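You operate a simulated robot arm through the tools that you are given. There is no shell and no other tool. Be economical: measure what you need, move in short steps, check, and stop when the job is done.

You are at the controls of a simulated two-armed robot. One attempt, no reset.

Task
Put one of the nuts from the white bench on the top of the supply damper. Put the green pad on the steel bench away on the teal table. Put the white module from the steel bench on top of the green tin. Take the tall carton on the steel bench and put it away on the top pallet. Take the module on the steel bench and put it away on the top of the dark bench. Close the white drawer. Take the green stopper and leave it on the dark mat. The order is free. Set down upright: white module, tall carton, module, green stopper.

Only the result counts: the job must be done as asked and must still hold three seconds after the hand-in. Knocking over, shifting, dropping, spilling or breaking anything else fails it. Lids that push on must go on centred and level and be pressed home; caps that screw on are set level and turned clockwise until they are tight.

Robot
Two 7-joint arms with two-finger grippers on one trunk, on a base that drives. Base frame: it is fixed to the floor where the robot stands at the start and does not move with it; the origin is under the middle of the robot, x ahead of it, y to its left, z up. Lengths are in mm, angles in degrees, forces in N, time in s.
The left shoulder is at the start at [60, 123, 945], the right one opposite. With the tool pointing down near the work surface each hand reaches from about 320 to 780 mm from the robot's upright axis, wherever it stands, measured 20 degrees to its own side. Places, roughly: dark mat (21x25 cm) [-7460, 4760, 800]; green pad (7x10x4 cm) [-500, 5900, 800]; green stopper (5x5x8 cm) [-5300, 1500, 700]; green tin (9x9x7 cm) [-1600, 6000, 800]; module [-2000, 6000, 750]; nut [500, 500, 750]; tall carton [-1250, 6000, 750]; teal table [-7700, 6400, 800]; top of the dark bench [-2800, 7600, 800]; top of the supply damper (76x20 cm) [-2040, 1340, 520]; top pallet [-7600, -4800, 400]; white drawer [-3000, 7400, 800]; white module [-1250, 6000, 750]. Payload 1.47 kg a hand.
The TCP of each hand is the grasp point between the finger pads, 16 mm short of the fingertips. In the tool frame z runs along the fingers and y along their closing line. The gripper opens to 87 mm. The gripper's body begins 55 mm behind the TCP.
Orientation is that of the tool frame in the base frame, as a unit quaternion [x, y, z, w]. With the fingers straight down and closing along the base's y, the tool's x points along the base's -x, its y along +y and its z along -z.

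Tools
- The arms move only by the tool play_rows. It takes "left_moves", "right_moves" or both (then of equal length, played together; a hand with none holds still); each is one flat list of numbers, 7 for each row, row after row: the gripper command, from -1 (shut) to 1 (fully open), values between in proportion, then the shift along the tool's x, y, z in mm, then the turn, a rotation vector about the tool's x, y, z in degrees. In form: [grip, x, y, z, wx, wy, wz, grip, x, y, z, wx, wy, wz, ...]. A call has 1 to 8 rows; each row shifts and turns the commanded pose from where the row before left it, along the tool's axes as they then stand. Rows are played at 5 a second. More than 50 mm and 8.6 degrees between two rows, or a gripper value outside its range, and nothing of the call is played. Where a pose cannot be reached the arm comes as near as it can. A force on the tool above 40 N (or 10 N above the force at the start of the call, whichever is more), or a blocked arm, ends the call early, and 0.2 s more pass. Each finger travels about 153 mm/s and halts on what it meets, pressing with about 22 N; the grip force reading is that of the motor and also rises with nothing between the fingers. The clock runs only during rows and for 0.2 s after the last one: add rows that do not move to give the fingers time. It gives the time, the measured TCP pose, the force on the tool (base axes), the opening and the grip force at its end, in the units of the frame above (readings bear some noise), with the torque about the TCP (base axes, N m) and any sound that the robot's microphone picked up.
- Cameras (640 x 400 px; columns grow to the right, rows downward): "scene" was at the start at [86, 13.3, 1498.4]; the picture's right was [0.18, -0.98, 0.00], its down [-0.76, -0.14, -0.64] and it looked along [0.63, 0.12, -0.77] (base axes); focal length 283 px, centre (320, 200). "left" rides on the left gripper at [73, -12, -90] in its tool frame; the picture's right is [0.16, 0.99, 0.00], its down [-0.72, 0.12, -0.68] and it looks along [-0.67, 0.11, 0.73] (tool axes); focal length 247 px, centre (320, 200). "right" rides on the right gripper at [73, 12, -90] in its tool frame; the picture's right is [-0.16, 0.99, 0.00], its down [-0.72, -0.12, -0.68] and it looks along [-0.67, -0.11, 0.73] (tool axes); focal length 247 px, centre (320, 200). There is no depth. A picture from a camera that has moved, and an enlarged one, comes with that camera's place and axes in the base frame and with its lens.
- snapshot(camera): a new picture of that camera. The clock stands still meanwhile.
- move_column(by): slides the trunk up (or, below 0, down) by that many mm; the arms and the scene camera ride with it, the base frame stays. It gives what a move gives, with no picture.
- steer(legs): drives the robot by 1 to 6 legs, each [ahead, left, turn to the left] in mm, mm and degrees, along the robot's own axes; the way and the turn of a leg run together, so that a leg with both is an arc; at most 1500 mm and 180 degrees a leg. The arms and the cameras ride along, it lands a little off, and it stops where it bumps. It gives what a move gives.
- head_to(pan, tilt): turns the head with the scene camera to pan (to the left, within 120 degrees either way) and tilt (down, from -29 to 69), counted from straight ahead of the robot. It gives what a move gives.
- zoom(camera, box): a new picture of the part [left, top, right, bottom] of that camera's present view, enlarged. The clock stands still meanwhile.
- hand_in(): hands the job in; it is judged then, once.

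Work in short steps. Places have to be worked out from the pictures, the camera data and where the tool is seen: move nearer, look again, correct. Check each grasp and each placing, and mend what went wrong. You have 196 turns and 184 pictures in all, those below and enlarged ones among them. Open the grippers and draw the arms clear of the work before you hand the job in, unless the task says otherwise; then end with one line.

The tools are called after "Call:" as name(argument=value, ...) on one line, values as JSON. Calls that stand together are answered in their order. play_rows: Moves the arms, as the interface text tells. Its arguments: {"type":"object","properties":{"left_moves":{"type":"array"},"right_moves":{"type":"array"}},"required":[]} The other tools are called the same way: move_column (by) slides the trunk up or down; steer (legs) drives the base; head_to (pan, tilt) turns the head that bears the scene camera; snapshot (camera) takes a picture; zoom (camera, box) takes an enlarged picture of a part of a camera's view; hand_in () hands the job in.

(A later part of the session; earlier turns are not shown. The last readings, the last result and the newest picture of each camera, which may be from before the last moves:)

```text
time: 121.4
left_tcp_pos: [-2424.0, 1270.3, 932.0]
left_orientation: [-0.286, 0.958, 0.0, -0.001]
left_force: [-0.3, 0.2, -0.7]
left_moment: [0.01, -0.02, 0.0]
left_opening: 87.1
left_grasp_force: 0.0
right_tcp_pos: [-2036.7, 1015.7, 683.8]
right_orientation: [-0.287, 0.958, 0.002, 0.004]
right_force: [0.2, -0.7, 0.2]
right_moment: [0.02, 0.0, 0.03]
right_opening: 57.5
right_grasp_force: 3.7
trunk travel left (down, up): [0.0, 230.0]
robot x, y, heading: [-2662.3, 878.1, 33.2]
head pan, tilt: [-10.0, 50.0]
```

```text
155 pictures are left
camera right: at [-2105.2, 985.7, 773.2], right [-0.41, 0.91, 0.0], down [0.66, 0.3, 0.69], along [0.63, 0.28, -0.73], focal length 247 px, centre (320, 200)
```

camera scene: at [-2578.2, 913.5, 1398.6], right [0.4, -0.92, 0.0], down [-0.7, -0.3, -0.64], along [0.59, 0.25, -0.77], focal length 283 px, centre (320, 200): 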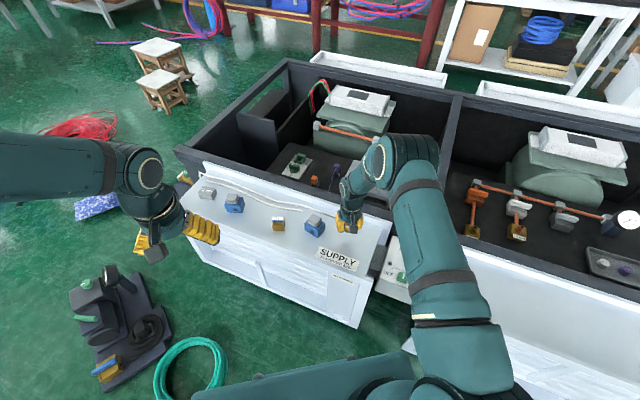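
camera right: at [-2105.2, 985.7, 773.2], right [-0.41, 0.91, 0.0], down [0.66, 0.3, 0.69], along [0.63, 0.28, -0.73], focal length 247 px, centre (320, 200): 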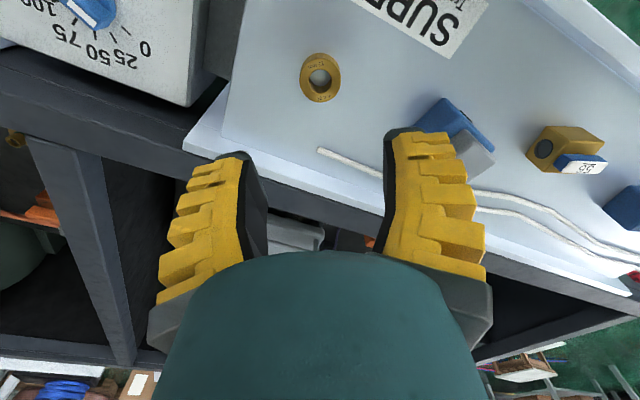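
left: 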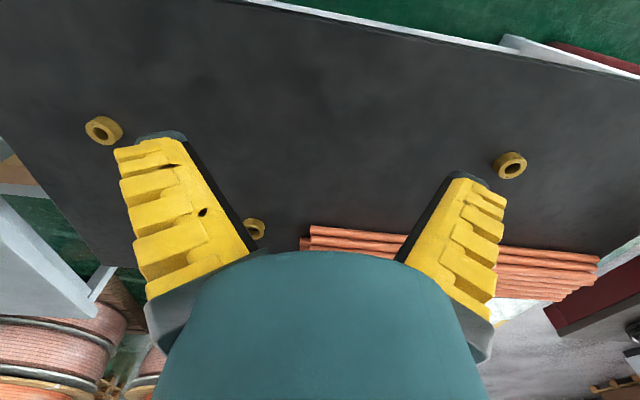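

The nut lies flat on the supply damper. I raise the trunk, draw the hand in, and look towards the gray area and the stopper's table.

Call:
move_column(by=100)

Call:
play_rows(right_moves=[1, 0, 0, -48, 0, 0, 0, 1, 0, 0, -48, 0, 0, 0, 1, 35, 0, -35, 0, 0, 0, 1, 35, 0, -35, 0, 0, 0, 1, 35, 0, -35, 0, 0, 0, 1, 45, 0, -10, 0, 0, 0])

Call:
steer(legs=[[-450, 200, 0], [0, 0, 147]])

Call:
head_to(pan=0, tilt=30)

Call:
snapshot(camera="scene")

```text
time: 122.7
left_tcp_pos: [-2422.4, 1270.5, 1030.5]
left_orientation: [-0.286, 0.958, 0.0, 0.0]
left_force: [0.7, 0.1, 0.0]
left_moment: [-0.03, 0.02, 0.01]
left_opening: 87.0
left_grasp_force: 0.0
right_tcp_pos: [-2036.4, 1016.7, 783.4]
right_orientation: [-0.287, 0.958, 0.001, 0.004]
right_force: [-0.1, -0.6, -0.1]
right_moment: [0.0, 0.01, 0.01]
right_opening: 57.4
right_grasp_force: 4.0
trunk travel left (down, up): [-100.0, 130.0]
robot x, y, heading: [-2657.3, 879.5, 33.1]
head pan, tilt: [-10.0, 50.0]
```

```text
time: 124.1
left_tcp_pos: [-2423.8, 1270.5, 1033.0]
left_orientation: [-0.286, 0.958, 0.001, 0.0]
left_force: [-0.2, -0.3, -0.7]
left_moment: [0.02, 0.0, 0.05]
left_opening: 87.0
left_grasp_force: 0.0
right_tcp_pos: [-2166.1, 932.5, 995.1]
right_orientation: [-0.286, 0.958, 0.002, 0.005]
right_force: [1.0, 0.3, 0.1]
right_moment: [0.0, 0.02, 0.0]
right_opening: 86.9
right_grasp_force: 0.1
trunk travel left (down, up): [-100.0, 130.0]
robot x, y, heading: [-2655.5, 879.2, 33.5]
head pan, tilt: [-10.0, 50.0]
```

```text
time: 133.1
left_tcp_pos: [-3546.3, 587.8, 1032.4]
left_orientation: [1.0, 0.014, 0.0, 0.001]
left_force: [0.3, -0.1, 0.1]
left_moment: [0.01, -0.02, -0.04]
left_opening: 86.8
left_grasp_force: 0.1
right_tcp_pos: [-3590.0, 1011.2, 996.5]
right_orientation: [1.0, 0.015, -0.004, 0.0]
right_force: [0.2, 0.3, 0.3]
right_moment: [0.01, -0.02, 0.0]
right_opening: 87.3
right_grasp_force: 0.1
trunk travel left (down, up): [-100.0, 130.0]
robot x, y, heading: [-3142.1, 799.8, -178.4]
head pan, tilt: [-10.0, 50.0]
```

```text
time: 133.9
left_tcp_pos: [-3546.7, 588.2, 1032.8]
left_orientation: [1.0, 0.014, 0.0, 0.001]
left_force: [-0.9, -1.1, 0.3]
left_moment: [-0.04, 0.01, 0.01]
left_opening: 86.9
left_grasp_force: 0.1
right_tcp_pos: [-3589.6, 1011.2, 995.7]
right_orientation: [1.0, 0.015, -0.004, 0.0]
right_force: [-0.4, -0.2, -0.4]
right_moment: [-0.04, 0.01, 0.01]
right_opening: 87.0
right_grasp_force: 0.0
trunk travel left (down, up): [-100.0, 130.0]
robot x, y, heading: [-3139.0, 795.1, -178.1]
head pan, tilt: [0.0, 30.0]
```

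```text
154 pictures are left
camera scene: at [-3240.1, 794.7, 1528.1], right [-0.03, 1.0, 0.0], down [0.5, 0.01, -0.87], along [-0.87, -0.02, -0.5], focal length 283 px, centre (320, 200)
```

scene: 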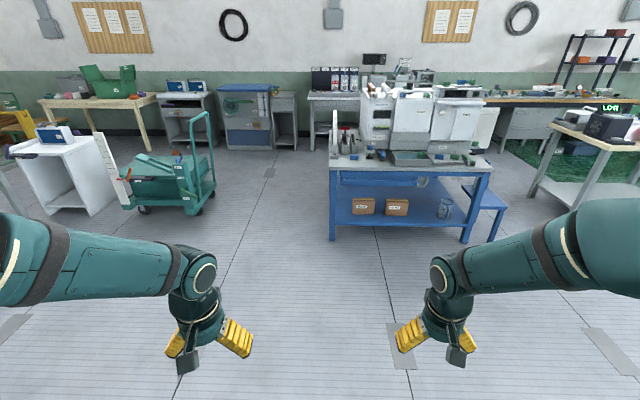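

The blue table's front is at x≈-5180, y 860–2000. I zoom in on its top to find the green stopper.

Call:
zoom(camera="scene", box=[320, 70, 520, 195])

Call:
steer(legs=[[1000, 0, 0]])

```text
3.20 times, centred on (420, 132) of scene
camera zoom: at [-3240.1, 794.7, 1528.1], right [-0.03, 1.0, 0.0], down [0.5, 0.01, -0.87], along [-0.87, -0.02, -0.5], focal length 905 px, centre (0, 416)
```

zoom: 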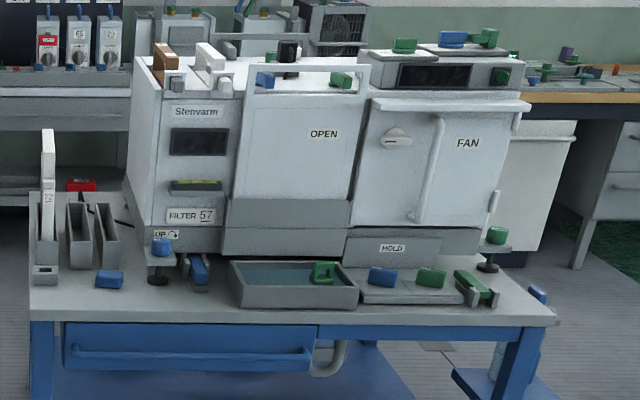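

```text
time: 139.2
left_tcp_pos: [-4553.9, 552.3, 1031.7]
left_orientation: [1.0, 0.018, 0.0, 0.0]
left_force: [-0.7, -0.2, -1.2]
left_moment: [0.04, -0.02, -0.02]
left_opening: 86.9
left_grasp_force: 0.0
right_tcp_pos: [-4600.9, 975.1, 995.4]
right_orientation: [1.0, 0.018, -0.004, 0.0]
right_force: [0.8, -0.3, -0.7]
right_moment: [0.0, -0.03, -0.03]
right_opening: 87.2
right_grasp_force: 0.1
trunk travel left (down, up): [-100.0, 130.0]
robot x, y, heading: [-4146.5, 768.7, -178.2]
head pan, tilt: [0.0, 30.0]
```

Driving onto the gray area works. I move to the front of the blue table.

Call:
steer(legs=[[0, -700, 0], [450, 0, 0]])

Call:
head_to(pan=0, tilt=48)

Call:
snapshot(camera="scene")

```text
time: 148.0
left_tcp_pos: [-5025.6, 1237.1, 1031.5]
left_orientation: [1.0, 0.016, 0.0, 0.001]
left_force: [0.3, 0.1, -0.8]
left_moment: [0.02, -0.02, 0.0]
left_opening: 86.9
left_grasp_force: 0.1
right_tcp_pos: [-5069.8, 1660.9, 995.0]
right_orientation: [1.0, 0.015, -0.004, 0.0]
right_force: [-0.2, -0.8, -0.2]
right_moment: [0.0, 0.01, -0.01]
right_opening: 86.9
right_grasp_force: 0.0
trunk travel left (down, up): [-100.0, 130.0]
robot x, y, heading: [-4620.2, 1444.0, -178.2]
head pan, tilt: [0.0, 30.0]
```

```text
time: 148.8
left_tcp_pos: [-5025.2, 1238.0, 1031.9]
left_orientation: [1.0, 0.016, 0.001, 0.0]
left_force: [-0.1, 0.8, -0.4]
left_moment: [0.0, 0.0, -0.01]
left_opening: 86.9
left_grasp_force: 0.1
right_tcp_pos: [-5068.9, 1660.4, 997.0]
right_orientation: [1.0, 0.015, -0.005, 0.0]
right_force: [-1.0, 0.7, 0.4]
right_moment: [0.01, -0.03, 0.01]
right_opening: 87.1
right_grasp_force: 0.0
trunk travel left (down, up): [-100.0, 130.0]
robot x, y, heading: [-4621.3, 1448.3, -178.3]
head pan, tilt: [0.0, 48.0]
```

```text
152 pictures are left
camera scene: at [-4707.3, 1445.7, 1501.4], right [-0.03, 1.0, 0.0], down [0.74, 0.02, -0.67], along [-0.67, -0.02, -0.74], focal length 283 px, centre (320, 200)
```

scene: 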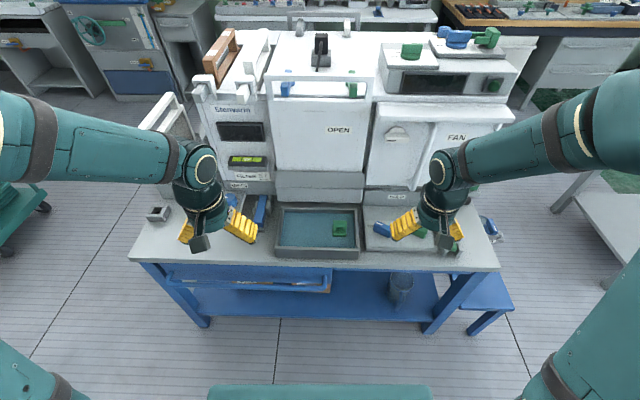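

The green piece in the tray is at about (-5287,1497), which matches. I zoom to be sure which green piece is the stopper.

Call:
zoom(camera="scene", box=[260, 190, 420, 290])

Call:
snapshot(camera="right")

Call:
snapshot(camera="left")

```text
4.00 times, centred on (340, 240) of scene
camera zoom: at [-4707.3, 1445.7, 1501.4], right [-0.03, 1.0, 0.0], down [0.74, 0.02, -0.67], along [-0.67, -0.02, -0.74], focal length 1132 px, centre (240, 40)
```

zoom: 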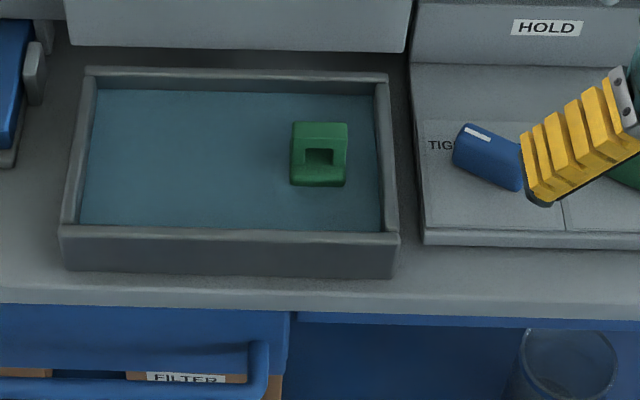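

```text
150 pictures are left
camera right: at [-4994.5, 1651.9, 1085.3], right [-0.13, -0.99, 0.0], down [-0.72, 0.09, 0.69], along [-0.68, 0.09, -0.73], focal length 247 px, centre (320, 200)
```

right: 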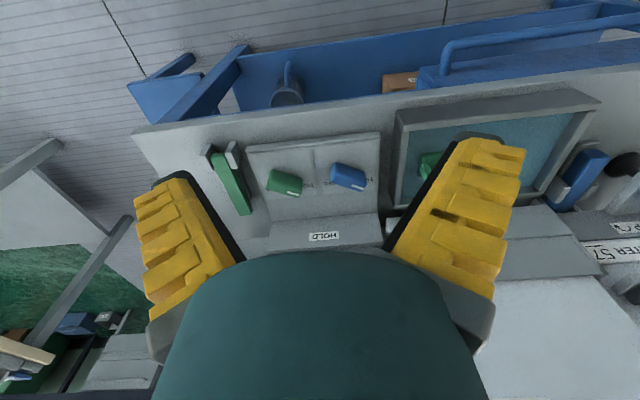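

```text
149 pictures are left
camera left: at [-4953.9, 1252.2, 1121.4], right [0.19, -0.98, 0.0], down [-0.72, -0.14, 0.68], along [-0.67, -0.13, -0.73], focal length 247 px, centre (320, 200)
```

left: 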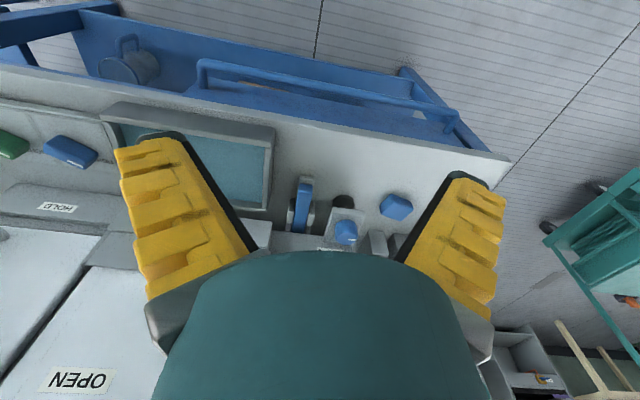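

Two candidates: the green block in the tray (5 cm wide, place matches) and a green cylinder on the plate. I move the right hand over the tray for a closer look at both.

Call:
zoom(camera="right", box=[200, 110, 400, 235])

Call:
play_rows(right_moves=[1, 0, 45, 0, 0, 0, 0, 1, 0, 45, 0, 0, 0, 0, 1, 0, 35, 20, 0, 0, 0, 1, 0, 0, 45, 0, 0, 0, 1, 0, 0, 0, 0, 0, 0])

Call:
snapshot(camera="right")

```text
3.20 times, centred on (300, 172) of right
camera zoom: at [-4994.5, 1651.9, 1085.3], right [-0.13, -0.99, 0.0], down [-0.72, 0.09, 0.69], along [-0.68, 0.09, -0.73], focal length 790 px, centre (384, 288)
```

zoom: 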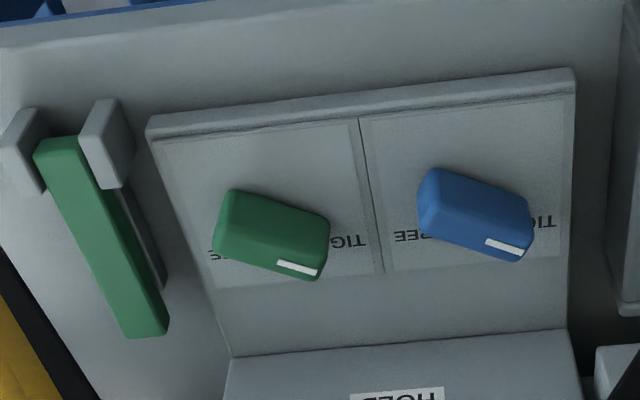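

```text
time: 150.0
left_tcp_pos: [-5024.4, 1237.3, 1031.4]
left_orientation: [1.0, 0.017, 0.0, 0.0]
left_force: [0.3, -0.3, 0.3]
left_moment: [0.01, -0.02, 0.04]
left_opening: 87.2
left_grasp_force: 0.0
right_tcp_pos: [-5062.7, 1534.8, 931.2]
right_orientation: [1.0, 0.014, -0.005, 0.0]
right_force: [0.0, -0.9, 0.6]
right_moment: [0.0, 0.02, 0.02]
right_opening: 86.9
right_grasp_force: 0.1
trunk travel left (down, up): [-100.0, 130.0]
robot x, y, heading: [-4621.1, 1447.9, -178.4]
head pan, tilt: [0.0, 48.0]
```

```text
147 pictures are left
camera right: at [-4989.2, 1525.9, 1021.5], right [-0.13, -0.99, 0.0], down [-0.72, 0.09, 0.69], along [-0.68, 0.09, -0.73], focal length 247 px, centre (320, 200)
```

right: 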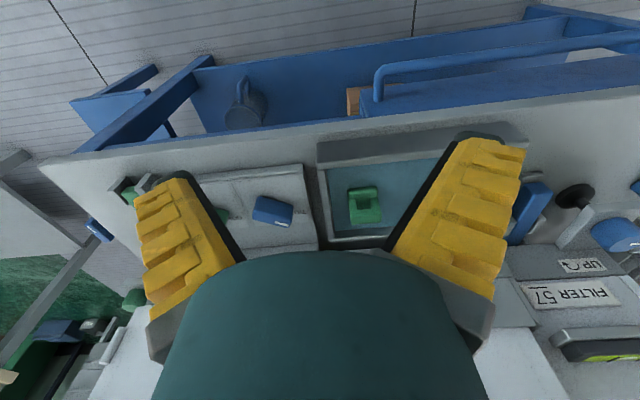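

The cylinders are clamp knobs (FREE/TIGHT); the block in the tray is the loose piece. I zoom in on it.

Call:
zoom(camera="right", box=[300, 130, 460, 230])

```text
4.00 times, centred on (380, 180) of right
camera zoom: at [-4989.2, 1525.9, 1021.5], right [-0.13, -0.99, 0.0], down [-0.72, 0.09, 0.69], along [-0.68, 0.09, -0.73], focal length 988 px, centre (80, 280)
```

zoom: 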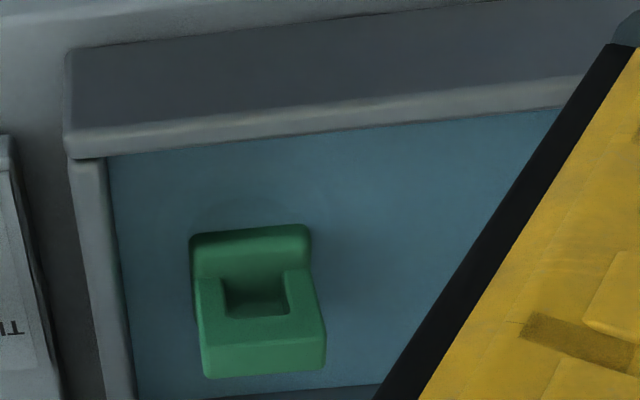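

I take it for the stopper, centre about (-5285,1493), base about z 705. I move the right hand above it.

Call:
play_rows(right_moves=[1, -45, 7, 10, 0, 0, 0, 1, -45, 7, 10, 0, 0, 0, 1, -45, 7, 10, 0, 0, 0, 1, -44, 7, 10, 0, 0, 0, 1, -44, 7, 10, 0, 0, 0, 1, 0, 0, 30, 0, 0, 0, 1, 0, 0, 0, 0, 0, 0])

Call:
snapshot(camera="right")

```text
time: 151.6
left_tcp_pos: [-5023.2, 1237.2, 1032.4]
left_orientation: [1.0, 0.016, -0.001, 0.001]
left_force: [0.6, 0.5, 0.1]
left_moment: [0.01, 0.01, 0.01]
left_opening: 87.2
left_grasp_force: 0.1
right_tcp_pos: [-5288.0, 1494.5, 854.0]
right_orientation: [1.0, 0.015, -0.004, 0.0]
right_force: [0.7, 0.6, 0.3]
right_moment: [0.03, -0.03, -0.01]
right_opening: 87.0
right_grasp_force: 0.0
trunk travel left (down, up): [-100.0, 130.0]
robot x, y, heading: [-4622.0, 1449.2, -178.3]
head pan, tilt: [0.0, 48.0]
```

```text
145 pictures are left
camera right: at [-5213.8, 1485.2, 943.7], right [-0.13, -0.99, 0.0], down [-0.72, 0.09, 0.69], along [-0.68, 0.09, -0.73], focal length 247 px, centre (320, 200)
```

right: 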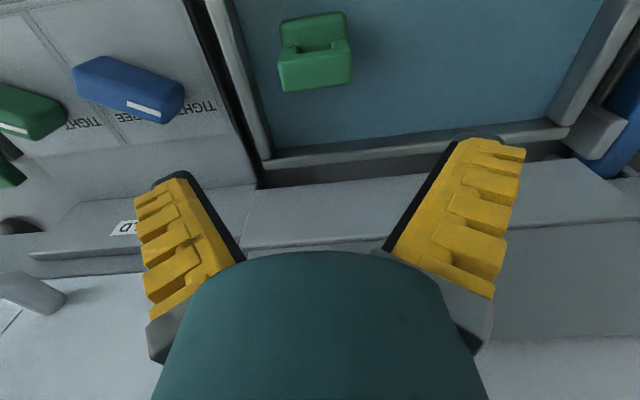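

The stopper's top is about z 772, its visible base about 738 at (-5261,1495). I set back 27 mm, descend to TCP 768 and check.

Call:
play_rows(right_moves=[1, 27, 0, 20, 0, 0, 0, 1, 0, 0, 35, 0, 0, 0, 1, 0, 0, 20, 0, 0, 0, 1, 0, 0, 10, 0, 0, 0, 1, 0, 0, 0, 0, 0, 0])

Call:
snapshot(camera="right")

```text
time: 152.8
left_tcp_pos: [-5024.1, 1237.7, 1031.7]
left_orientation: [1.0, 0.016, 0.0, 0.0]
left_force: [0.3, 0.0, -0.1]
left_moment: [0.02, 0.02, -0.01]
left_opening: 87.1
left_grasp_force: 0.1
right_tcp_pos: [-5261.0, 1493.5, 768.1]
right_orientation: [1.0, 0.015, -0.005, 0.0]
right_force: [-0.8, -0.2, 0.2]
right_moment: [0.02, 0.01, -0.03]
right_opening: 87.0
right_grasp_force: 0.1
trunk travel left (down, up): [-100.0, 130.0]
robot x, y, heading: [-4621.4, 1449.8, -178.0]
head pan, tilt: [0.0, 48.0]
```

```text
144 pictures are left
camera right: at [-5187.6, 1485.3, 857.5], right [-0.13, -0.99, 0.0], down [-0.72, 0.09, 0.69], along [-0.68, 0.09, -0.73], focal length 247 px, centre (320, 200)
```

right: 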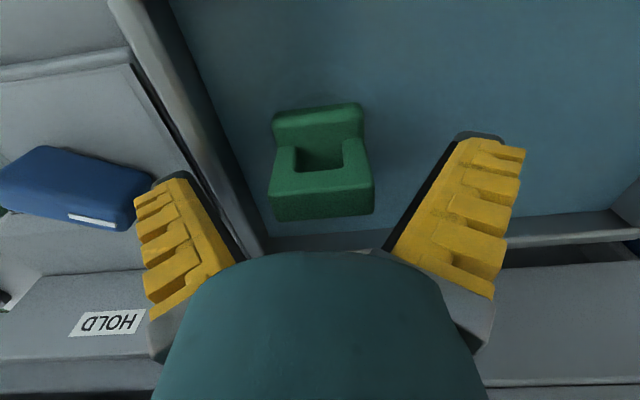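

The block is centred between the fingers. I close and check before lifting.

Call:
play_rows(right_moves=[-1, 0, 0, 0, 0, 0, 0, -1, 0, 0, 0, 0, 0, 0, -1, 0, 0, 0, 0, 0, 0])

Call:
snapshot(camera="right")

```text
time: 153.6
left_tcp_pos: [-5023.9, 1238.2, 1032.4]
left_orientation: [1.0, 0.016, -0.002, 0.0]
left_force: [-1.0, -0.1, -0.6]
left_moment: [0.02, -0.01, 0.0]
left_opening: 87.1
left_grasp_force: 0.1
right_tcp_pos: [-5261.2, 1493.7, 770.3]
right_orientation: [1.0, 0.015, -0.005, 0.0]
right_force: [4.2, -1.4, 11.0]
right_moment: [0.0, -0.22, -0.01]
right_opening: 44.0
right_grasp_force: 22.0
trunk travel left (down, up): [-100.0, 130.0]
robot x, y, heading: [-4619.3, 1453.5, -178.3]
head pan, tilt: [0.0, 48.0]
```

```text
143 pictures are left
camera right: at [-5187.0, 1484.3, 858.6], right [-0.13, -0.99, 0.0], down [-0.72, 0.09, 0.69], along [-0.68, 0.09, -0.73], focal length 247 px, centre (320, 200)
```

right: 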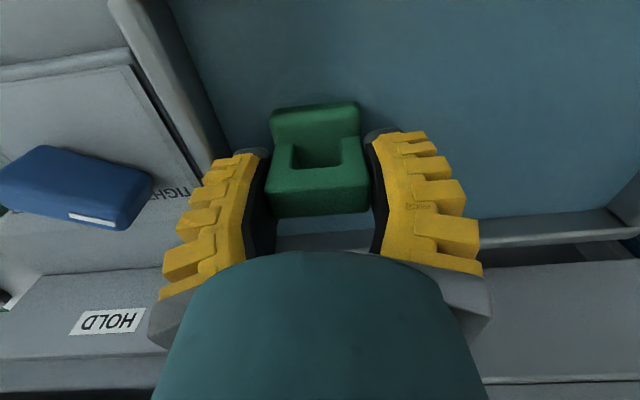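

Gripped at 44 mm. I lift straight up.

Call:
play_rows(right_moves=[-1, 0, 0, -10, 0, 0, 0, -1, 0, 0, -25, 0, 0, 0, -1, 0, 0, -40, 0, 0, 0, -1, 0, 0, -40, 0, 0, 0, -1, 0, 0, 0, 0, 0, 0])

Call:
snapshot(camera="right")

Call:
zoom(camera="scene", box=[240, 120, 440, 245])

```text
time: 154.8
left_tcp_pos: [-5025.4, 1237.8, 1031.8]
left_orientation: [1.0, 0.015, 0.0, 0.0]
left_force: [0.3, 0.3, 0.2]
left_moment: [0.02, -0.01, -0.02]
left_opening: 86.7
left_grasp_force: 0.1
right_tcp_pos: [-5260.2, 1491.6, 882.9]
right_orientation: [1.0, 0.015, -0.004, 0.0]
right_force: [0.9, 0.1, -0.4]
right_moment: [-0.02, 0.0, -0.01]
right_opening: 43.6
right_grasp_force: 22.0
trunk travel left (down, up): [-100.0, 130.0]
robot x, y, heading: [-4617.4, 1449.1, -178.3]
head pan, tilt: [0.0, 48.0]
```

```text
142 pictures are left
camera right: at [-5186.9, 1483.5, 971.9], right [-0.13, -0.99, 0.0], down [-0.72, 0.09, 0.69], along [-0.68, 0.09, -0.73], focal length 247 px, centre (320, 200)
```

right: 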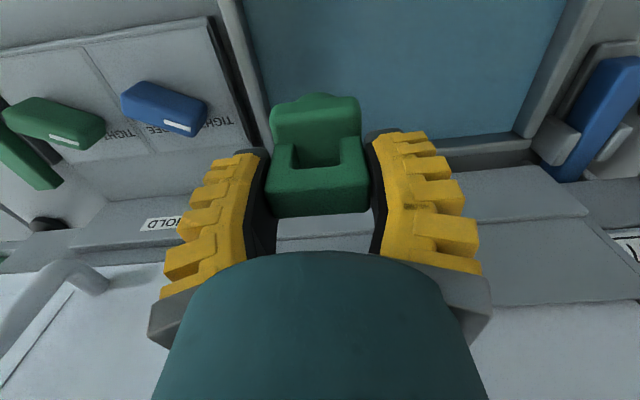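

```text
3.20 times, centred on (340, 182) of scene
camera zoom: at [-4707.7, 1445.7, 1501.3], right [-0.03, 1.0, 0.0], down [0.74, 0.02, -0.67], along [-0.67, -0.02, -0.74], focal length 905 px, centre (256, 256)
```

zoom: 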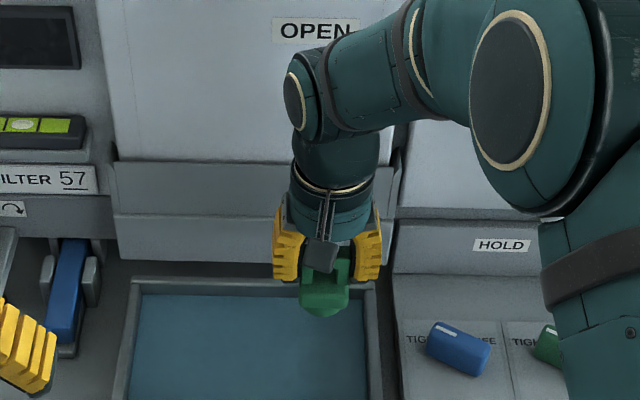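

The stopper is out, held well, with its plug part hanging below. I draw in, back off, and look north-west for the way to the mat.

Call:
play_rows(right_moves=[-1, 0, 0, -45, 0, 0, 0, -1, 30, 0, -38, 0, 0, 0, -1, 45, 0, -15, 0, 0, 0, -1, 45, -10, -10, 0, 0, 0, -1, 45, -15, 0, 0, 0, 0, -1, 30, -20, 0, 0, 0, 0, -1, 0, -40, 0, 0, 0, 0, -1, 0, -40, 0, 0, 0, 0])

Call:
steer(legs=[[-350, 0, 0], [0, -1400, 0]])

Call:
head_to(pan=-25, tilt=25)

Call:
snapshot(camera="scene")

```text
time: 156.6
left_tcp_pos: [-5024.0, 1239.2, 1032.3]
left_orientation: [1.0, 0.016, 0.0, 0.0]
left_force: [0.3, 0.5, 0.6]
left_moment: [0.01, 0.02, -0.01]
left_opening: 86.9
left_grasp_force: 0.0
right_tcp_pos: [-5066.7, 1627.9, 988.1]
right_orientation: [1.0, 0.015, -0.005, 0.001]
right_force: [0.0, 0.1, -0.9]
right_moment: [-0.05, -0.01, 0.02]
right_opening: 43.5
right_grasp_force: 21.7
trunk travel left (down, up): [-100.0, 130.0]
robot x, y, heading: [-4622.6, 1450.4, -178.3]
head pan, tilt: [0.0, 48.0]
```

```text
time: 171.1
left_tcp_pos: [-4728.5, 2655.1, 1031.2]
left_orientation: [1.0, 0.026, 0.0, 0.0]
left_force: [-0.1, 0.5, 0.2]
left_moment: [0.01, 0.03, 0.0]
left_opening: 87.0
left_grasp_force: 0.1
right_tcp_pos: [-4781.2, 3042.7, 988.0]
right_orientation: [1.0, 0.026, -0.005, -0.001]
right_force: [0.0, -0.3, -0.2]
right_moment: [0.04, 0.02, -0.01]
right_opening: 43.3
right_grasp_force: 21.9
trunk travel left (down, up): [-100.0, 130.0]
robot x, y, heading: [-4330.3, 2874.8, -177.0]
head pan, tilt: [0.0, 48.0]
```

```text
time: 172.0
left_tcp_pos: [-4729.1, 2655.7, 1032.3]
left_orientation: [1.0, 0.026, 0.0, 0.0]
left_force: [0.5, 0.7, 0.0]
left_moment: [0.02, 0.0, 0.01]
left_opening: 87.1
left_grasp_force: 0.1
right_tcp_pos: [-4781.0, 3042.0, 987.6]
right_orientation: [1.0, 0.026, -0.006, 0.0]
right_force: [-0.3, 0.1, -0.6]
right_moment: [-0.02, -0.01, 0.01]
right_opening: 43.6
right_grasp_force: 21.9
trunk travel left (down, up): [-100.0, 130.0]
robot x, y, heading: [-4327.7, 2874.7, -176.8]
head pan, tilt: [-25.0, 25.0]
```

```text
140 pictures are left
camera scene: at [-4422.9, 2908.0, 1536.1], right [0.37, 0.93, 0.0], down [0.39, -0.16, -0.91], along [-0.84, 0.34, -0.42], focal length 283 px, centre (320, 200)
```

scene: 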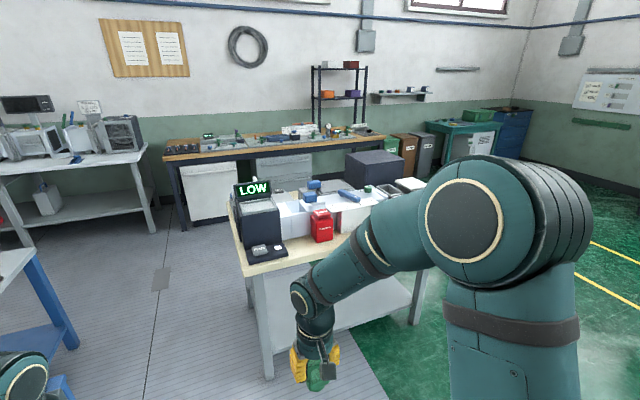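

The mat must lie at the right end of the wall bench (at ~(368,134)). I drive north past the wooden table's end and look again.

Call:
steer(legs=[[0, -1300, 0], [0, -800, 0], [300, 0, 0]])

Call:
head_to(pan=5, tilt=25)

Call:
snapshot(camera="scene")

```text
time: 192.2
left_tcp_pos: [-5157.7, 4701.8, 1032.3]
left_orientation: [0.999, 0.042, 0.0, 0.0]
left_force: [0.3, 0.4, -0.5]
left_moment: [-0.02, -0.05, -0.01]
left_opening: 86.9
left_grasp_force: 0.0
right_tcp_pos: [-5220.8, 5088.2, 986.9]
right_orientation: [0.999, 0.041, -0.004, 0.0]
right_force: [-0.2, 0.4, -1.1]
right_moment: [-0.01, -0.05, 0.01]
right_opening: 43.4
right_grasp_force: 21.4
trunk travel left (down, up): [-100.0, 130.0]
robot x, y, heading: [-4766.2, 4933.7, -175.0]
head pan, tilt: [-25.0, 25.0]
```

```text
time: 193.1
left_tcp_pos: [-5157.6, 4700.8, 1032.6]
left_orientation: [0.999, 0.043, 0.0, 0.0]
left_force: [0.3, 0.2, -0.3]
left_moment: [0.0, -0.05, 0.0]
left_opening: 86.8
left_grasp_force: 0.0
right_tcp_pos: [-5220.8, 5087.3, 987.4]
right_orientation: [0.999, 0.042, -0.004, 0.0]
right_force: [-0.7, -0.7, -0.6]
right_moment: [0.0, -0.02, -0.02]
right_opening: 43.5
right_grasp_force: 22.1
trunk travel left (down, up): [-100.0, 130.0]
robot x, y, heading: [-4764.0, 4933.2, -174.9]
head pan, tilt: [5.0, 25.0]
```

```text
139 pictures are left
camera scene: at [-4863.2, 4917.4, 1536.1], right [-0.17, 0.99, 0.0], down [0.42, 0.07, -0.91], along [-0.89, -0.15, -0.42], focal length 283 px, centre (320, 200)
```

scene: 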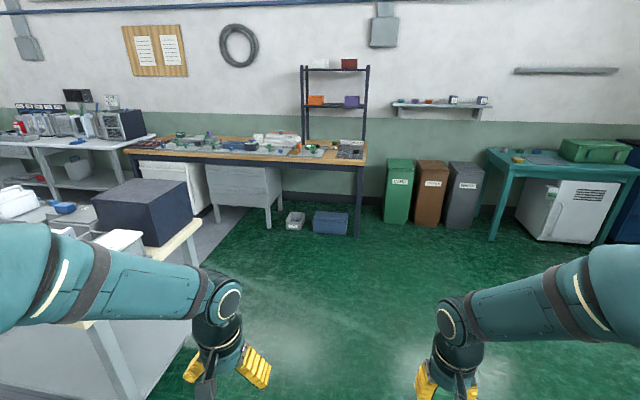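

The bench's right end with the mat lies ahead, floor clear. I straighten and drive to about (-6700,4550).

Call:
steer(legs=[[0, 0, -5.1], [1400, 0, 0], [500, 380, 0]])

Call:
head_to(pan=-10, tilt=42)

Call:
snapshot(camera="scene")

```text
time: 204.2
left_tcp_pos: [-7091.2, 4358.9, 1032.6]
left_orientation: [1.0, 0.002, 0.0, 0.0]
left_force: [-0.4, 0.6, -0.3]
left_moment: [0.01, 0.01, 0.0]
left_opening: 86.8
left_grasp_force: 0.0
right_tcp_pos: [-7124.4, 4746.5, 987.4]
right_orientation: [1.0, 0.002, -0.005, 0.001]
right_force: [-0.4, -0.8, -0.2]
right_moment: [0.0, 0.0, 0.0]
right_opening: 43.1
right_grasp_force: 21.1
trunk travel left (down, up): [-100.0, 130.0]
robot x, y, heading: [-6679.9, 4559.0, -179.9]
head pan, tilt: [5.0, 25.0]
```

```text
time: 205.0
left_tcp_pos: [-7091.5, 4359.2, 1033.0]
left_orientation: [1.0, 0.002, 0.001, 0.0]
left_force: [0.8, -0.4, -0.1]
left_moment: [0.01, 0.03, 0.0]
left_opening: 87.0
left_grasp_force: 0.0
right_tcp_pos: [-7122.9, 4747.4, 987.6]
right_orientation: [1.0, 0.001, -0.005, 0.0]
right_force: [0.1, 0.0, -0.5]
right_moment: [0.04, -0.01, -0.01]
right_opening: 43.7
right_grasp_force: 22.0
trunk travel left (down, up): [-100.0, 130.0]
robot x, y, heading: [-6681.2, 4554.2, -179.9]
head pan, tilt: [-10.0, 42.0]
```

```text
138 pictures are left
camera scene: at [-6771.6, 4572.0, 1509.9], right [0.17, 0.99, 0.0], down [0.66, -0.11, -0.74], along [-0.73, 0.13, -0.67], focal length 283 px, centre (320, 200)
```

scene: 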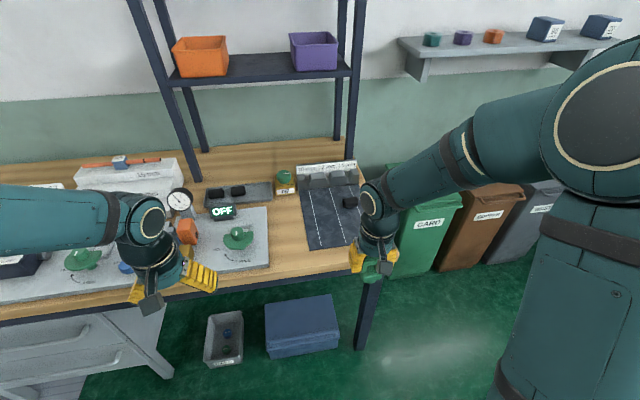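

The dark mat lies at about (-7461,4740). I zoom to see what lies on it.

Call:
zoom(camera="scene", box=[260, 140, 420, 290])

```text
2.67 times, centred on (340, 215) of scene
camera zoom: at [-6771.6, 4572.0, 1509.9], right [0.17, 0.99, 0.0], down [0.66, -0.11, -0.74], along [-0.73, 0.13, -0.67], focal length 754 px, centre (267, 160)
```

zoom: 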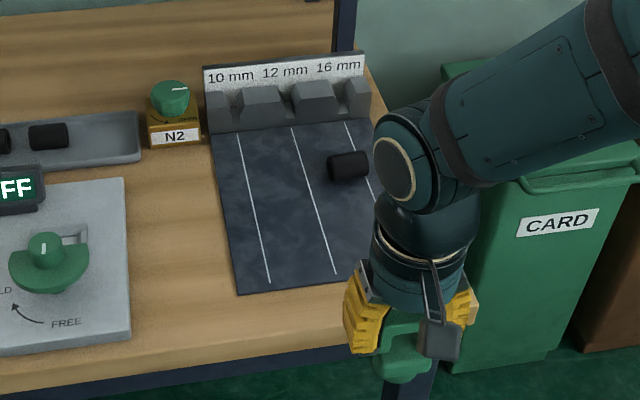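

There is a black roll in the right lane; the left-middle of the mat is free, about (-7420,4695). I drive 100 mm nearer and bring the stopper over it.

Call:
steer(legs=[[110, 0, 0]])

Call:
play_rows(right_moves=[-1, -45, 10, 0, 0, 0, 0, -1, -45, 10, 0, 0, 0, 0, -1, -45, 10, 0, 0, 0, 0, -1, -35, 10, 0, 0, 0, 0, -1, -15, 8, 0, 0, 0, 0, -1, 0, 0, 0, 0, 0, 0])

Call:
snapshot(camera="right")

Call:
snapshot(camera="scene")

```text
time: 206.2
left_tcp_pos: [-7201.2, 4358.2, 1032.5]
left_orientation: [1.0, 0.001, 0.001, -0.001]
left_force: [0.6, -0.4, -1.0]
left_moment: [0.02, -0.02, 0.01]
left_opening: 87.1
left_grasp_force: 0.1
right_tcp_pos: [-7234.9, 4748.8, 987.4]
right_orientation: [1.0, 0.001, -0.004, 0.0]
right_force: [-0.1, 0.9, -1.4]
right_moment: [-0.03, -0.03, 0.03]
right_opening: 43.5
right_grasp_force: 21.8
trunk travel left (down, up): [-100.0, 130.0]
robot x, y, heading: [-6786.5, 4556.4, -179.8]
head pan, tilt: [-10.0, 42.0]
```

```text
time: 207.6
left_tcp_pos: [-7201.4, 4358.8, 1032.3]
left_orientation: [1.0, 0.001, 0.0, 0.0]
left_force: [0.0, 0.6, -0.2]
left_moment: [-0.02, -0.03, 0.02]
left_opening: 86.8
left_grasp_force: 0.0
right_tcp_pos: [-7420.4, 4701.8, 989.5]
right_orientation: [1.0, 0.0, -0.004, 0.0]
right_force: [-0.2, 0.0, -1.1]
right_moment: [0.03, 0.03, 0.01]
right_opening: 43.3
right_grasp_force: 21.8
trunk travel left (down, up): [-100.0, 130.0]
robot x, y, heading: [-6790.3, 4560.8, -179.9]
head pan, tilt: [-10.0, 42.0]
```

```text
136 pictures are left
camera right: at [-7346.4, 4690.1, 1078.5], right [-0.16, -0.99, 0.0], down [-0.72, 0.12, 0.69], along [-0.68, 0.11, -0.73], focal length 247 px, centre (320, 200)
```

right: 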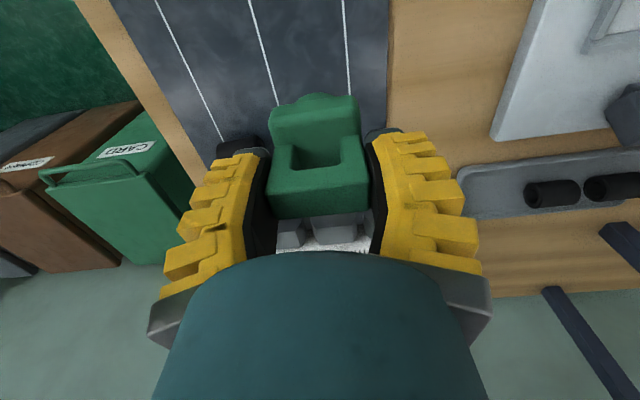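

```text
135 pictures are left
camera scene: at [-6881.1, 4572.1, 1509.9], right [0.17, 0.98, 0.0], down [0.66, -0.12, -0.74], along [-0.73, 0.13, -0.67], focal length 283 px, centre (320, 200)
```

scene: 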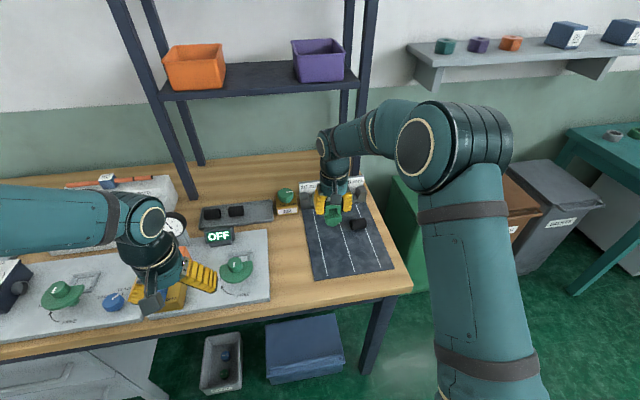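

Triangulating the roller puts the mat surface at about z 850, y 4640–4850. I shift 20 mm nearer and descend slowly until the stopper touches.

Call:
play_rows(right_moves=[-1, 20, 0, 20, 0, 0, 0, -1, 0, 0, 15, 0, 0, 0, -1, 0, 0, 5, 0, 0, 0, -1, 0, 0, 5, 0, 0, 0, -1, 0, 0, 4, 0, 0, 0, -1, 0, 0, 4, 0, 0, 0, -1, 0, 0, 4, 0, 0, 0, -1, 0, 0, 4, 0, 0, 0])

Call:
zoom(camera="scene", box=[270, 150, 430, 300])

Call:
snapshot(camera="right")

```text
time: 209.4
left_tcp_pos: [-7200.6, 4357.4, 1031.9]
left_orientation: [1.0, 0.001, 0.0, -0.001]
left_force: [0.6, -0.2, 0.3]
left_moment: [-0.03, 0.01, 0.02]
left_opening: 87.3
left_grasp_force: 0.0
right_tcp_pos: [-7398.6, 4701.7, 927.8]
right_orientation: [1.0, 0.0, -0.004, 0.0]
right_force: [-0.1, -0.4, -0.4]
right_moment: [0.0, 0.03, -0.01]
right_opening: 43.5
right_grasp_force: 22.0
trunk travel left (down, up): [-100.0, 130.0]
robot x, y, heading: [-6789.3, 4559.2, -180.0]
head pan, tilt: [-10.0, 42.0]
```

```text
2.67 times, centred on (350, 225) of scene
camera zoom: at [-6881.3, 4571.9, 1509.9], right [0.17, 0.98, 0.0], down [0.66, -0.12, -0.74], along [-0.73, 0.13, -0.67], focal length 754 px, centre (240, 133)
```

zoom: 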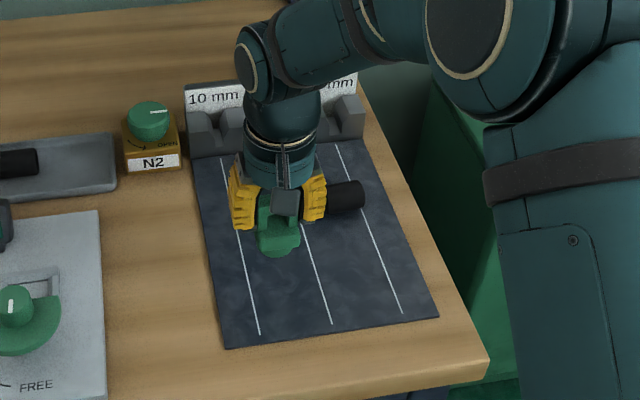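

```text
133 pictures are left
camera right: at [-7324.6, 4689.8, 1017.4], right [-0.16, -0.99, 0.0], down [-0.72, 0.12, 0.69], along [-0.68, 0.11, -0.73], focal length 247 px, centre (320, 200)
```

right: 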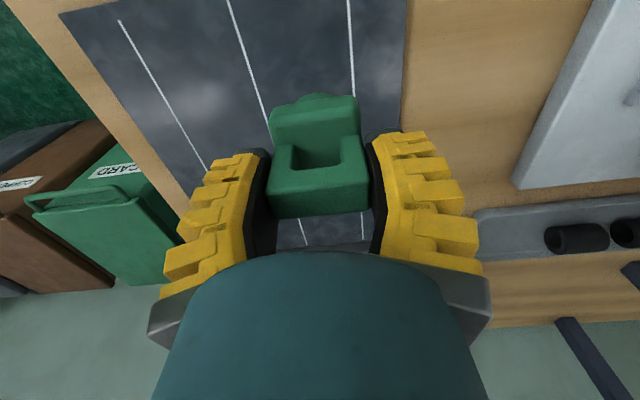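

Not yet touching, and the roller is close to the right finger; I move 35 mm nearer the front and continue down.

Call:
play_rows(right_moves=[-1, 35, 0, 0, 0, 0, 0, -1, 0, 0, 5, 0, 0, 0, -1, 0, 0, 5, 0, 0, 0, -1, 0, 0, 5, 0, 0, 0, -1, 0, 0, 5, 0, 0, 0, -1, 0, 0, 5, 0, 0, 0, -1, 0, 0, 5, 0, 0, 0, -1, 0, 0, 5, 0, 0, 0])

Call:
snapshot(camera="right")

```text
time: 211.2
left_tcp_pos: [-7201.9, 4358.3, 1032.6]
left_orientation: [1.0, 0.001, 0.0, 0.001]
left_force: [-0.9, 0.1, -0.6]
left_moment: [-0.01, -0.01, -0.02]
left_opening: 86.9
left_grasp_force: 0.0
right_tcp_pos: [-7363.9, 4700.6, 892.9]
right_orientation: [1.0, 0.001, -0.005, -0.001]
right_force: [0.6, -0.4, -1.1]
right_moment: [0.01, -0.01, 0.01]
right_opening: 43.3
right_grasp_force: 22.1
trunk travel left (down, up): [-100.0, 130.0]
robot x, y, heading: [-6786.1, 4553.4, -179.9]
head pan, tilt: [-10.0, 42.0]
```

```text
132 pictures are left
camera right: at [-7290.8, 4689.3, 982.0], right [-0.16, -0.99, 0.0], down [-0.72, 0.12, 0.69], along [-0.68, 0.11, -0.73], focal length 247 px, centre (320, 200)
```

right: 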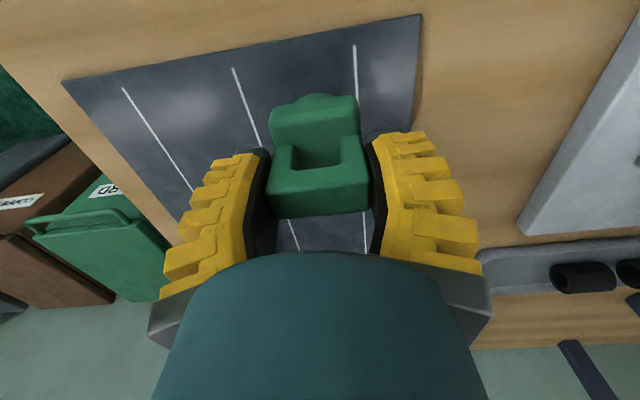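

The front mat edge now fixes the surface at z≈800 (front edge x≈-7325), so I'm too near the edge. I go back in 45 mm and continue down.

Call:
play_rows(right_moves=[-1, -45, -5, 0, 0, 0, 0, -1, 0, 0, 4, 0, 0, 0, -1, 0, 0, 4, 0, 0, 0, -1, 0, 0, 3, 0, 0, 0, -1, 0, 0, 3, 0, 0, 0, -1, 0, 0, 3, 0, 0, 0, -1, 0, 0, 3, 0, 0, 0, -1, 0, 0, 3, 0, 0, 0])

Call:
zoom(camera="scene", box=[270, 150, 430, 300])

```text
time: 213.0
left_tcp_pos: [-7200.7, 4359.2, 1032.3]
left_orientation: [1.0, 0.001, 0.001, 0.0]
left_force: [-1.1, -0.3, 0.7]
left_moment: [-0.02, -0.01, 0.01]
left_opening: 87.1
left_grasp_force: 0.1
right_tcp_pos: [-7408.7, 4705.6, 870.9]
right_orientation: [1.0, 0.0, -0.004, 0.0]
right_force: [-0.7, 0.8, 0.0]
right_moment: [-0.03, 0.01, -0.02]
right_opening: 43.0
right_grasp_force: 21.9
trunk travel left (down, up): [-100.0, 130.0]
robot x, y, heading: [-6789.7, 4560.1, -179.9]
head pan, tilt: [-10.0, 42.0]
```

```text
2.67 times, centred on (350, 225) of scene
camera zoom: at [-6881.3, 4572.0, 1509.9], right [0.17, 0.98, 0.0], down [0.66, -0.12, -0.74], along [-0.73, 0.13, -0.67], focal length 754 px, centre (240, 133)
```

zoom: 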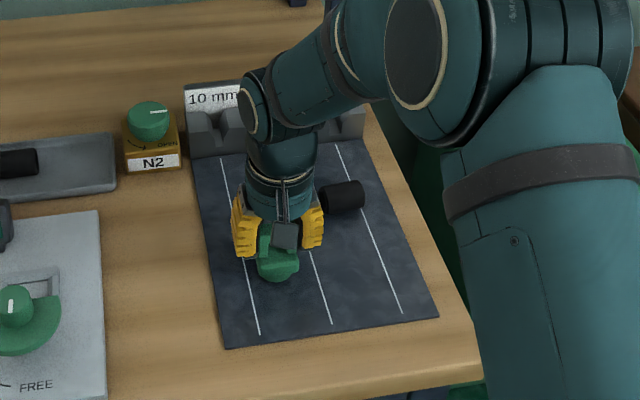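

Still free; I continue down in 3 mm steps.

Call:
play_rows(right_moves=[-1, 0, 0, 3, 0, 0, 0, -1, 0, 0, 3, 0, 0, 0, -1, 0, 0, 3, 0, 0, 0, -1, 0, 0, 3, 0, 0, 0, -1, 0, 0, 3, 0, 0, 0, -1, 0, 0, 3, 0, 0, 0, -1, 0, 0, 3, 0, 0, 0, -1, 0, 0, 3, 0, 0, 0])

Call:
snapshot(camera="right")

```text
time: 214.8
left_tcp_pos: [-7200.1, 4358.4, 1032.8]
left_orientation: [1.0, 0.0, -0.001, 0.0]
left_force: [-0.1, -0.1, 0.0]
left_moment: [-0.02, 0.0, 0.03]
left_opening: 87.3
left_grasp_force: 0.1
right_tcp_pos: [-7408.7, 4705.2, 847.1]
right_orientation: [1.0, 0.001, -0.006, 0.0]
right_force: [-1.0, -0.3, 24.0]
right_moment: [-0.03, -0.16, 0.02]
right_opening: 48.5
right_grasp_force: 22.1
trunk travel left (down, up): [-100.0, 130.0]
robot x, y, heading: [-6788.4, 4559.1, -179.9]
head pan, tilt: [-10.0, 42.0]
```

```text
130 pictures are left
camera right: at [-7335.1, 4694.1, 936.9], right [-0.16, -0.99, 0.0], down [-0.72, 0.12, 0.69], along [-0.68, 0.11, -0.72], focal length 247 px, centre (320, 200)
```

right: 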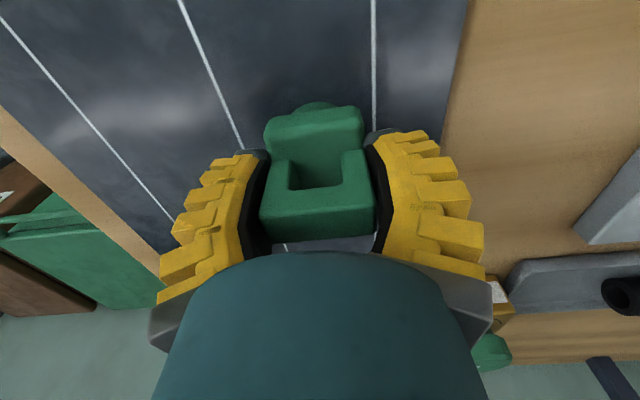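

The stopper stands on the mat (24 N). I ease up 1 mm, open, rise, and look.

Call:
play_rows(right_moves=[-1, 0, 0, -2, 0, 0, 0, 0.6, 0, 0, 0, 0, 0, 0, 0.8, 0, 0, 0, 0, 0, 0, 0.8, 0, 0, -20, 0, 0, 0, 0.8, 0, 0, -45, 0, 0, 0, 0.8, 0, 0, -45, 0, 0, 0, 0.8, 0, 0, -45, 0, 0, 0, 0.8, 0, 0, 0, 0, 0, 0])

Call:
snapshot(camera="right")

Call:
zoom(camera="scene", box=[270, 150, 430, 300])

```text
time: 216.6
left_tcp_pos: [-7201.2, 4359.1, 1032.7]
left_orientation: [1.0, 0.001, 0.0, 0.001]
left_force: [0.3, 0.5, -0.9]
left_moment: [0.01, -0.02, 0.0]
left_opening: 87.1
left_grasp_force: 0.1
right_tcp_pos: [-7405.9, 4705.2, 1004.8]
right_orientation: [1.0, -0.001, -0.005, 0.0]
right_force: [-0.4, 0.2, -0.4]
right_moment: [0.02, -0.02, 0.01]
right_opening: 80.2
right_grasp_force: 1.3
trunk travel left (down, up): [-100.0, 130.0]
robot x, y, heading: [-6789.8, 4558.2, -180.0]
head pan, tilt: [-10.0, 42.0]
```

```text
129 pictures are left
camera right: at [-7333.1, 4693.1, 1093.0], right [-0.16, -0.99, 0.0], down [-0.72, 0.12, 0.69], along [-0.68, 0.11, -0.73], focal length 247 px, centre (320, 200)
```

right: 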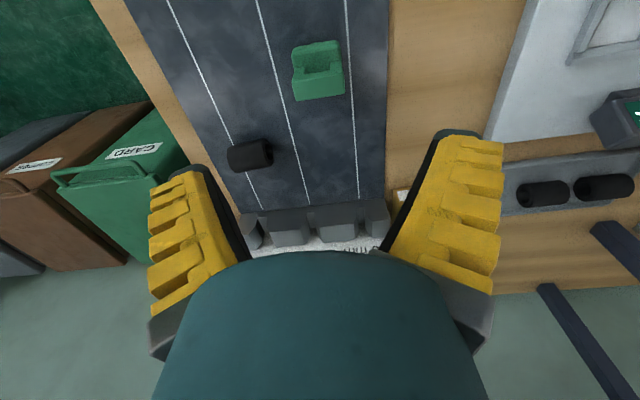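

```text
2.67 times, centred on (350, 225) of scene
camera zoom: at [-6881.8, 4571.9, 1509.8], right [0.17, 0.98, 0.0], down [0.66, -0.12, -0.74], along [-0.73, 0.13, -0.67], focal length 754 px, centre (240, 133)
```

zoom: 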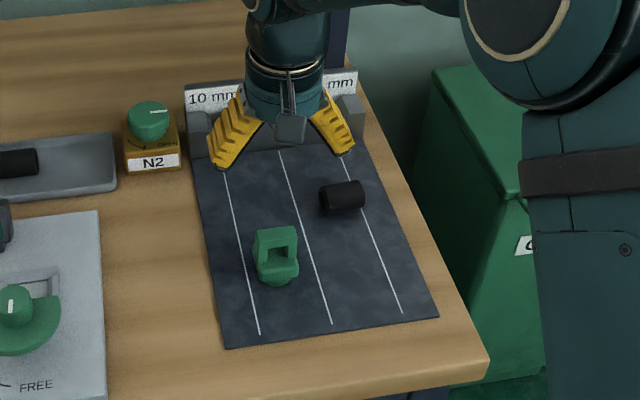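

The stopper is on the mat; I check closely that it stands upright.

Call:
zoom(camera="scene", box=[325, 225, 405, 275])

Call:
zoom(camera="right", box=[260, 20, 380, 110])

```text
8.00 times, centred on (365, 250) of scene
camera zoom: at [-6881.8, 4571.9, 1509.8], right [0.17, 0.98, 0.0], down [0.66, -0.12, -0.74], along [-0.73, 0.13, -0.67], focal length 2264 px, centre (-40, -200)
```

zoom: 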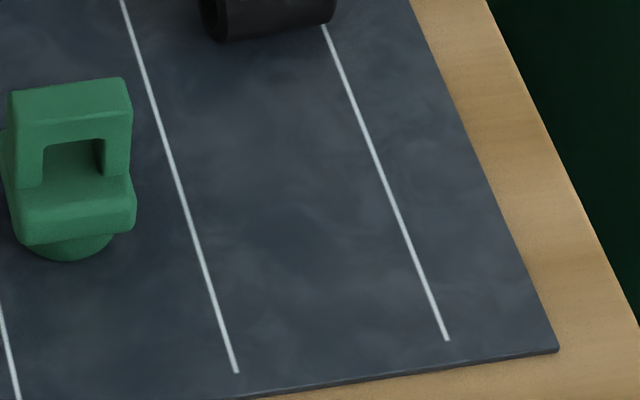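

```text
4.44 times, centred on (320, 65) of right
camera zoom: at [-7333.1, 4693.1, 1093.0], right [-0.16, -0.99, 0.0], down [-0.72, 0.12, 0.69], along [-0.68, 0.11, -0.73], focal length 1098 px, centre (320, 800)
```

zoom: 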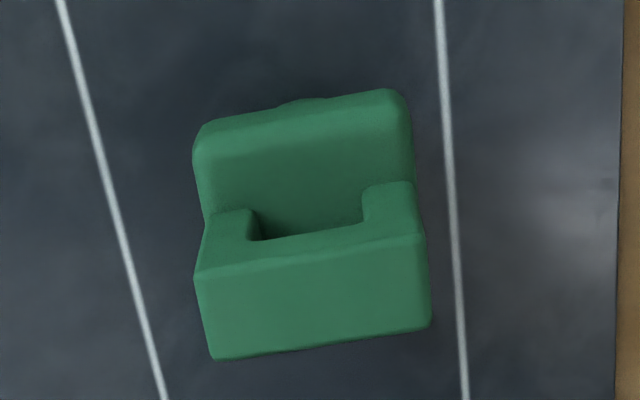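

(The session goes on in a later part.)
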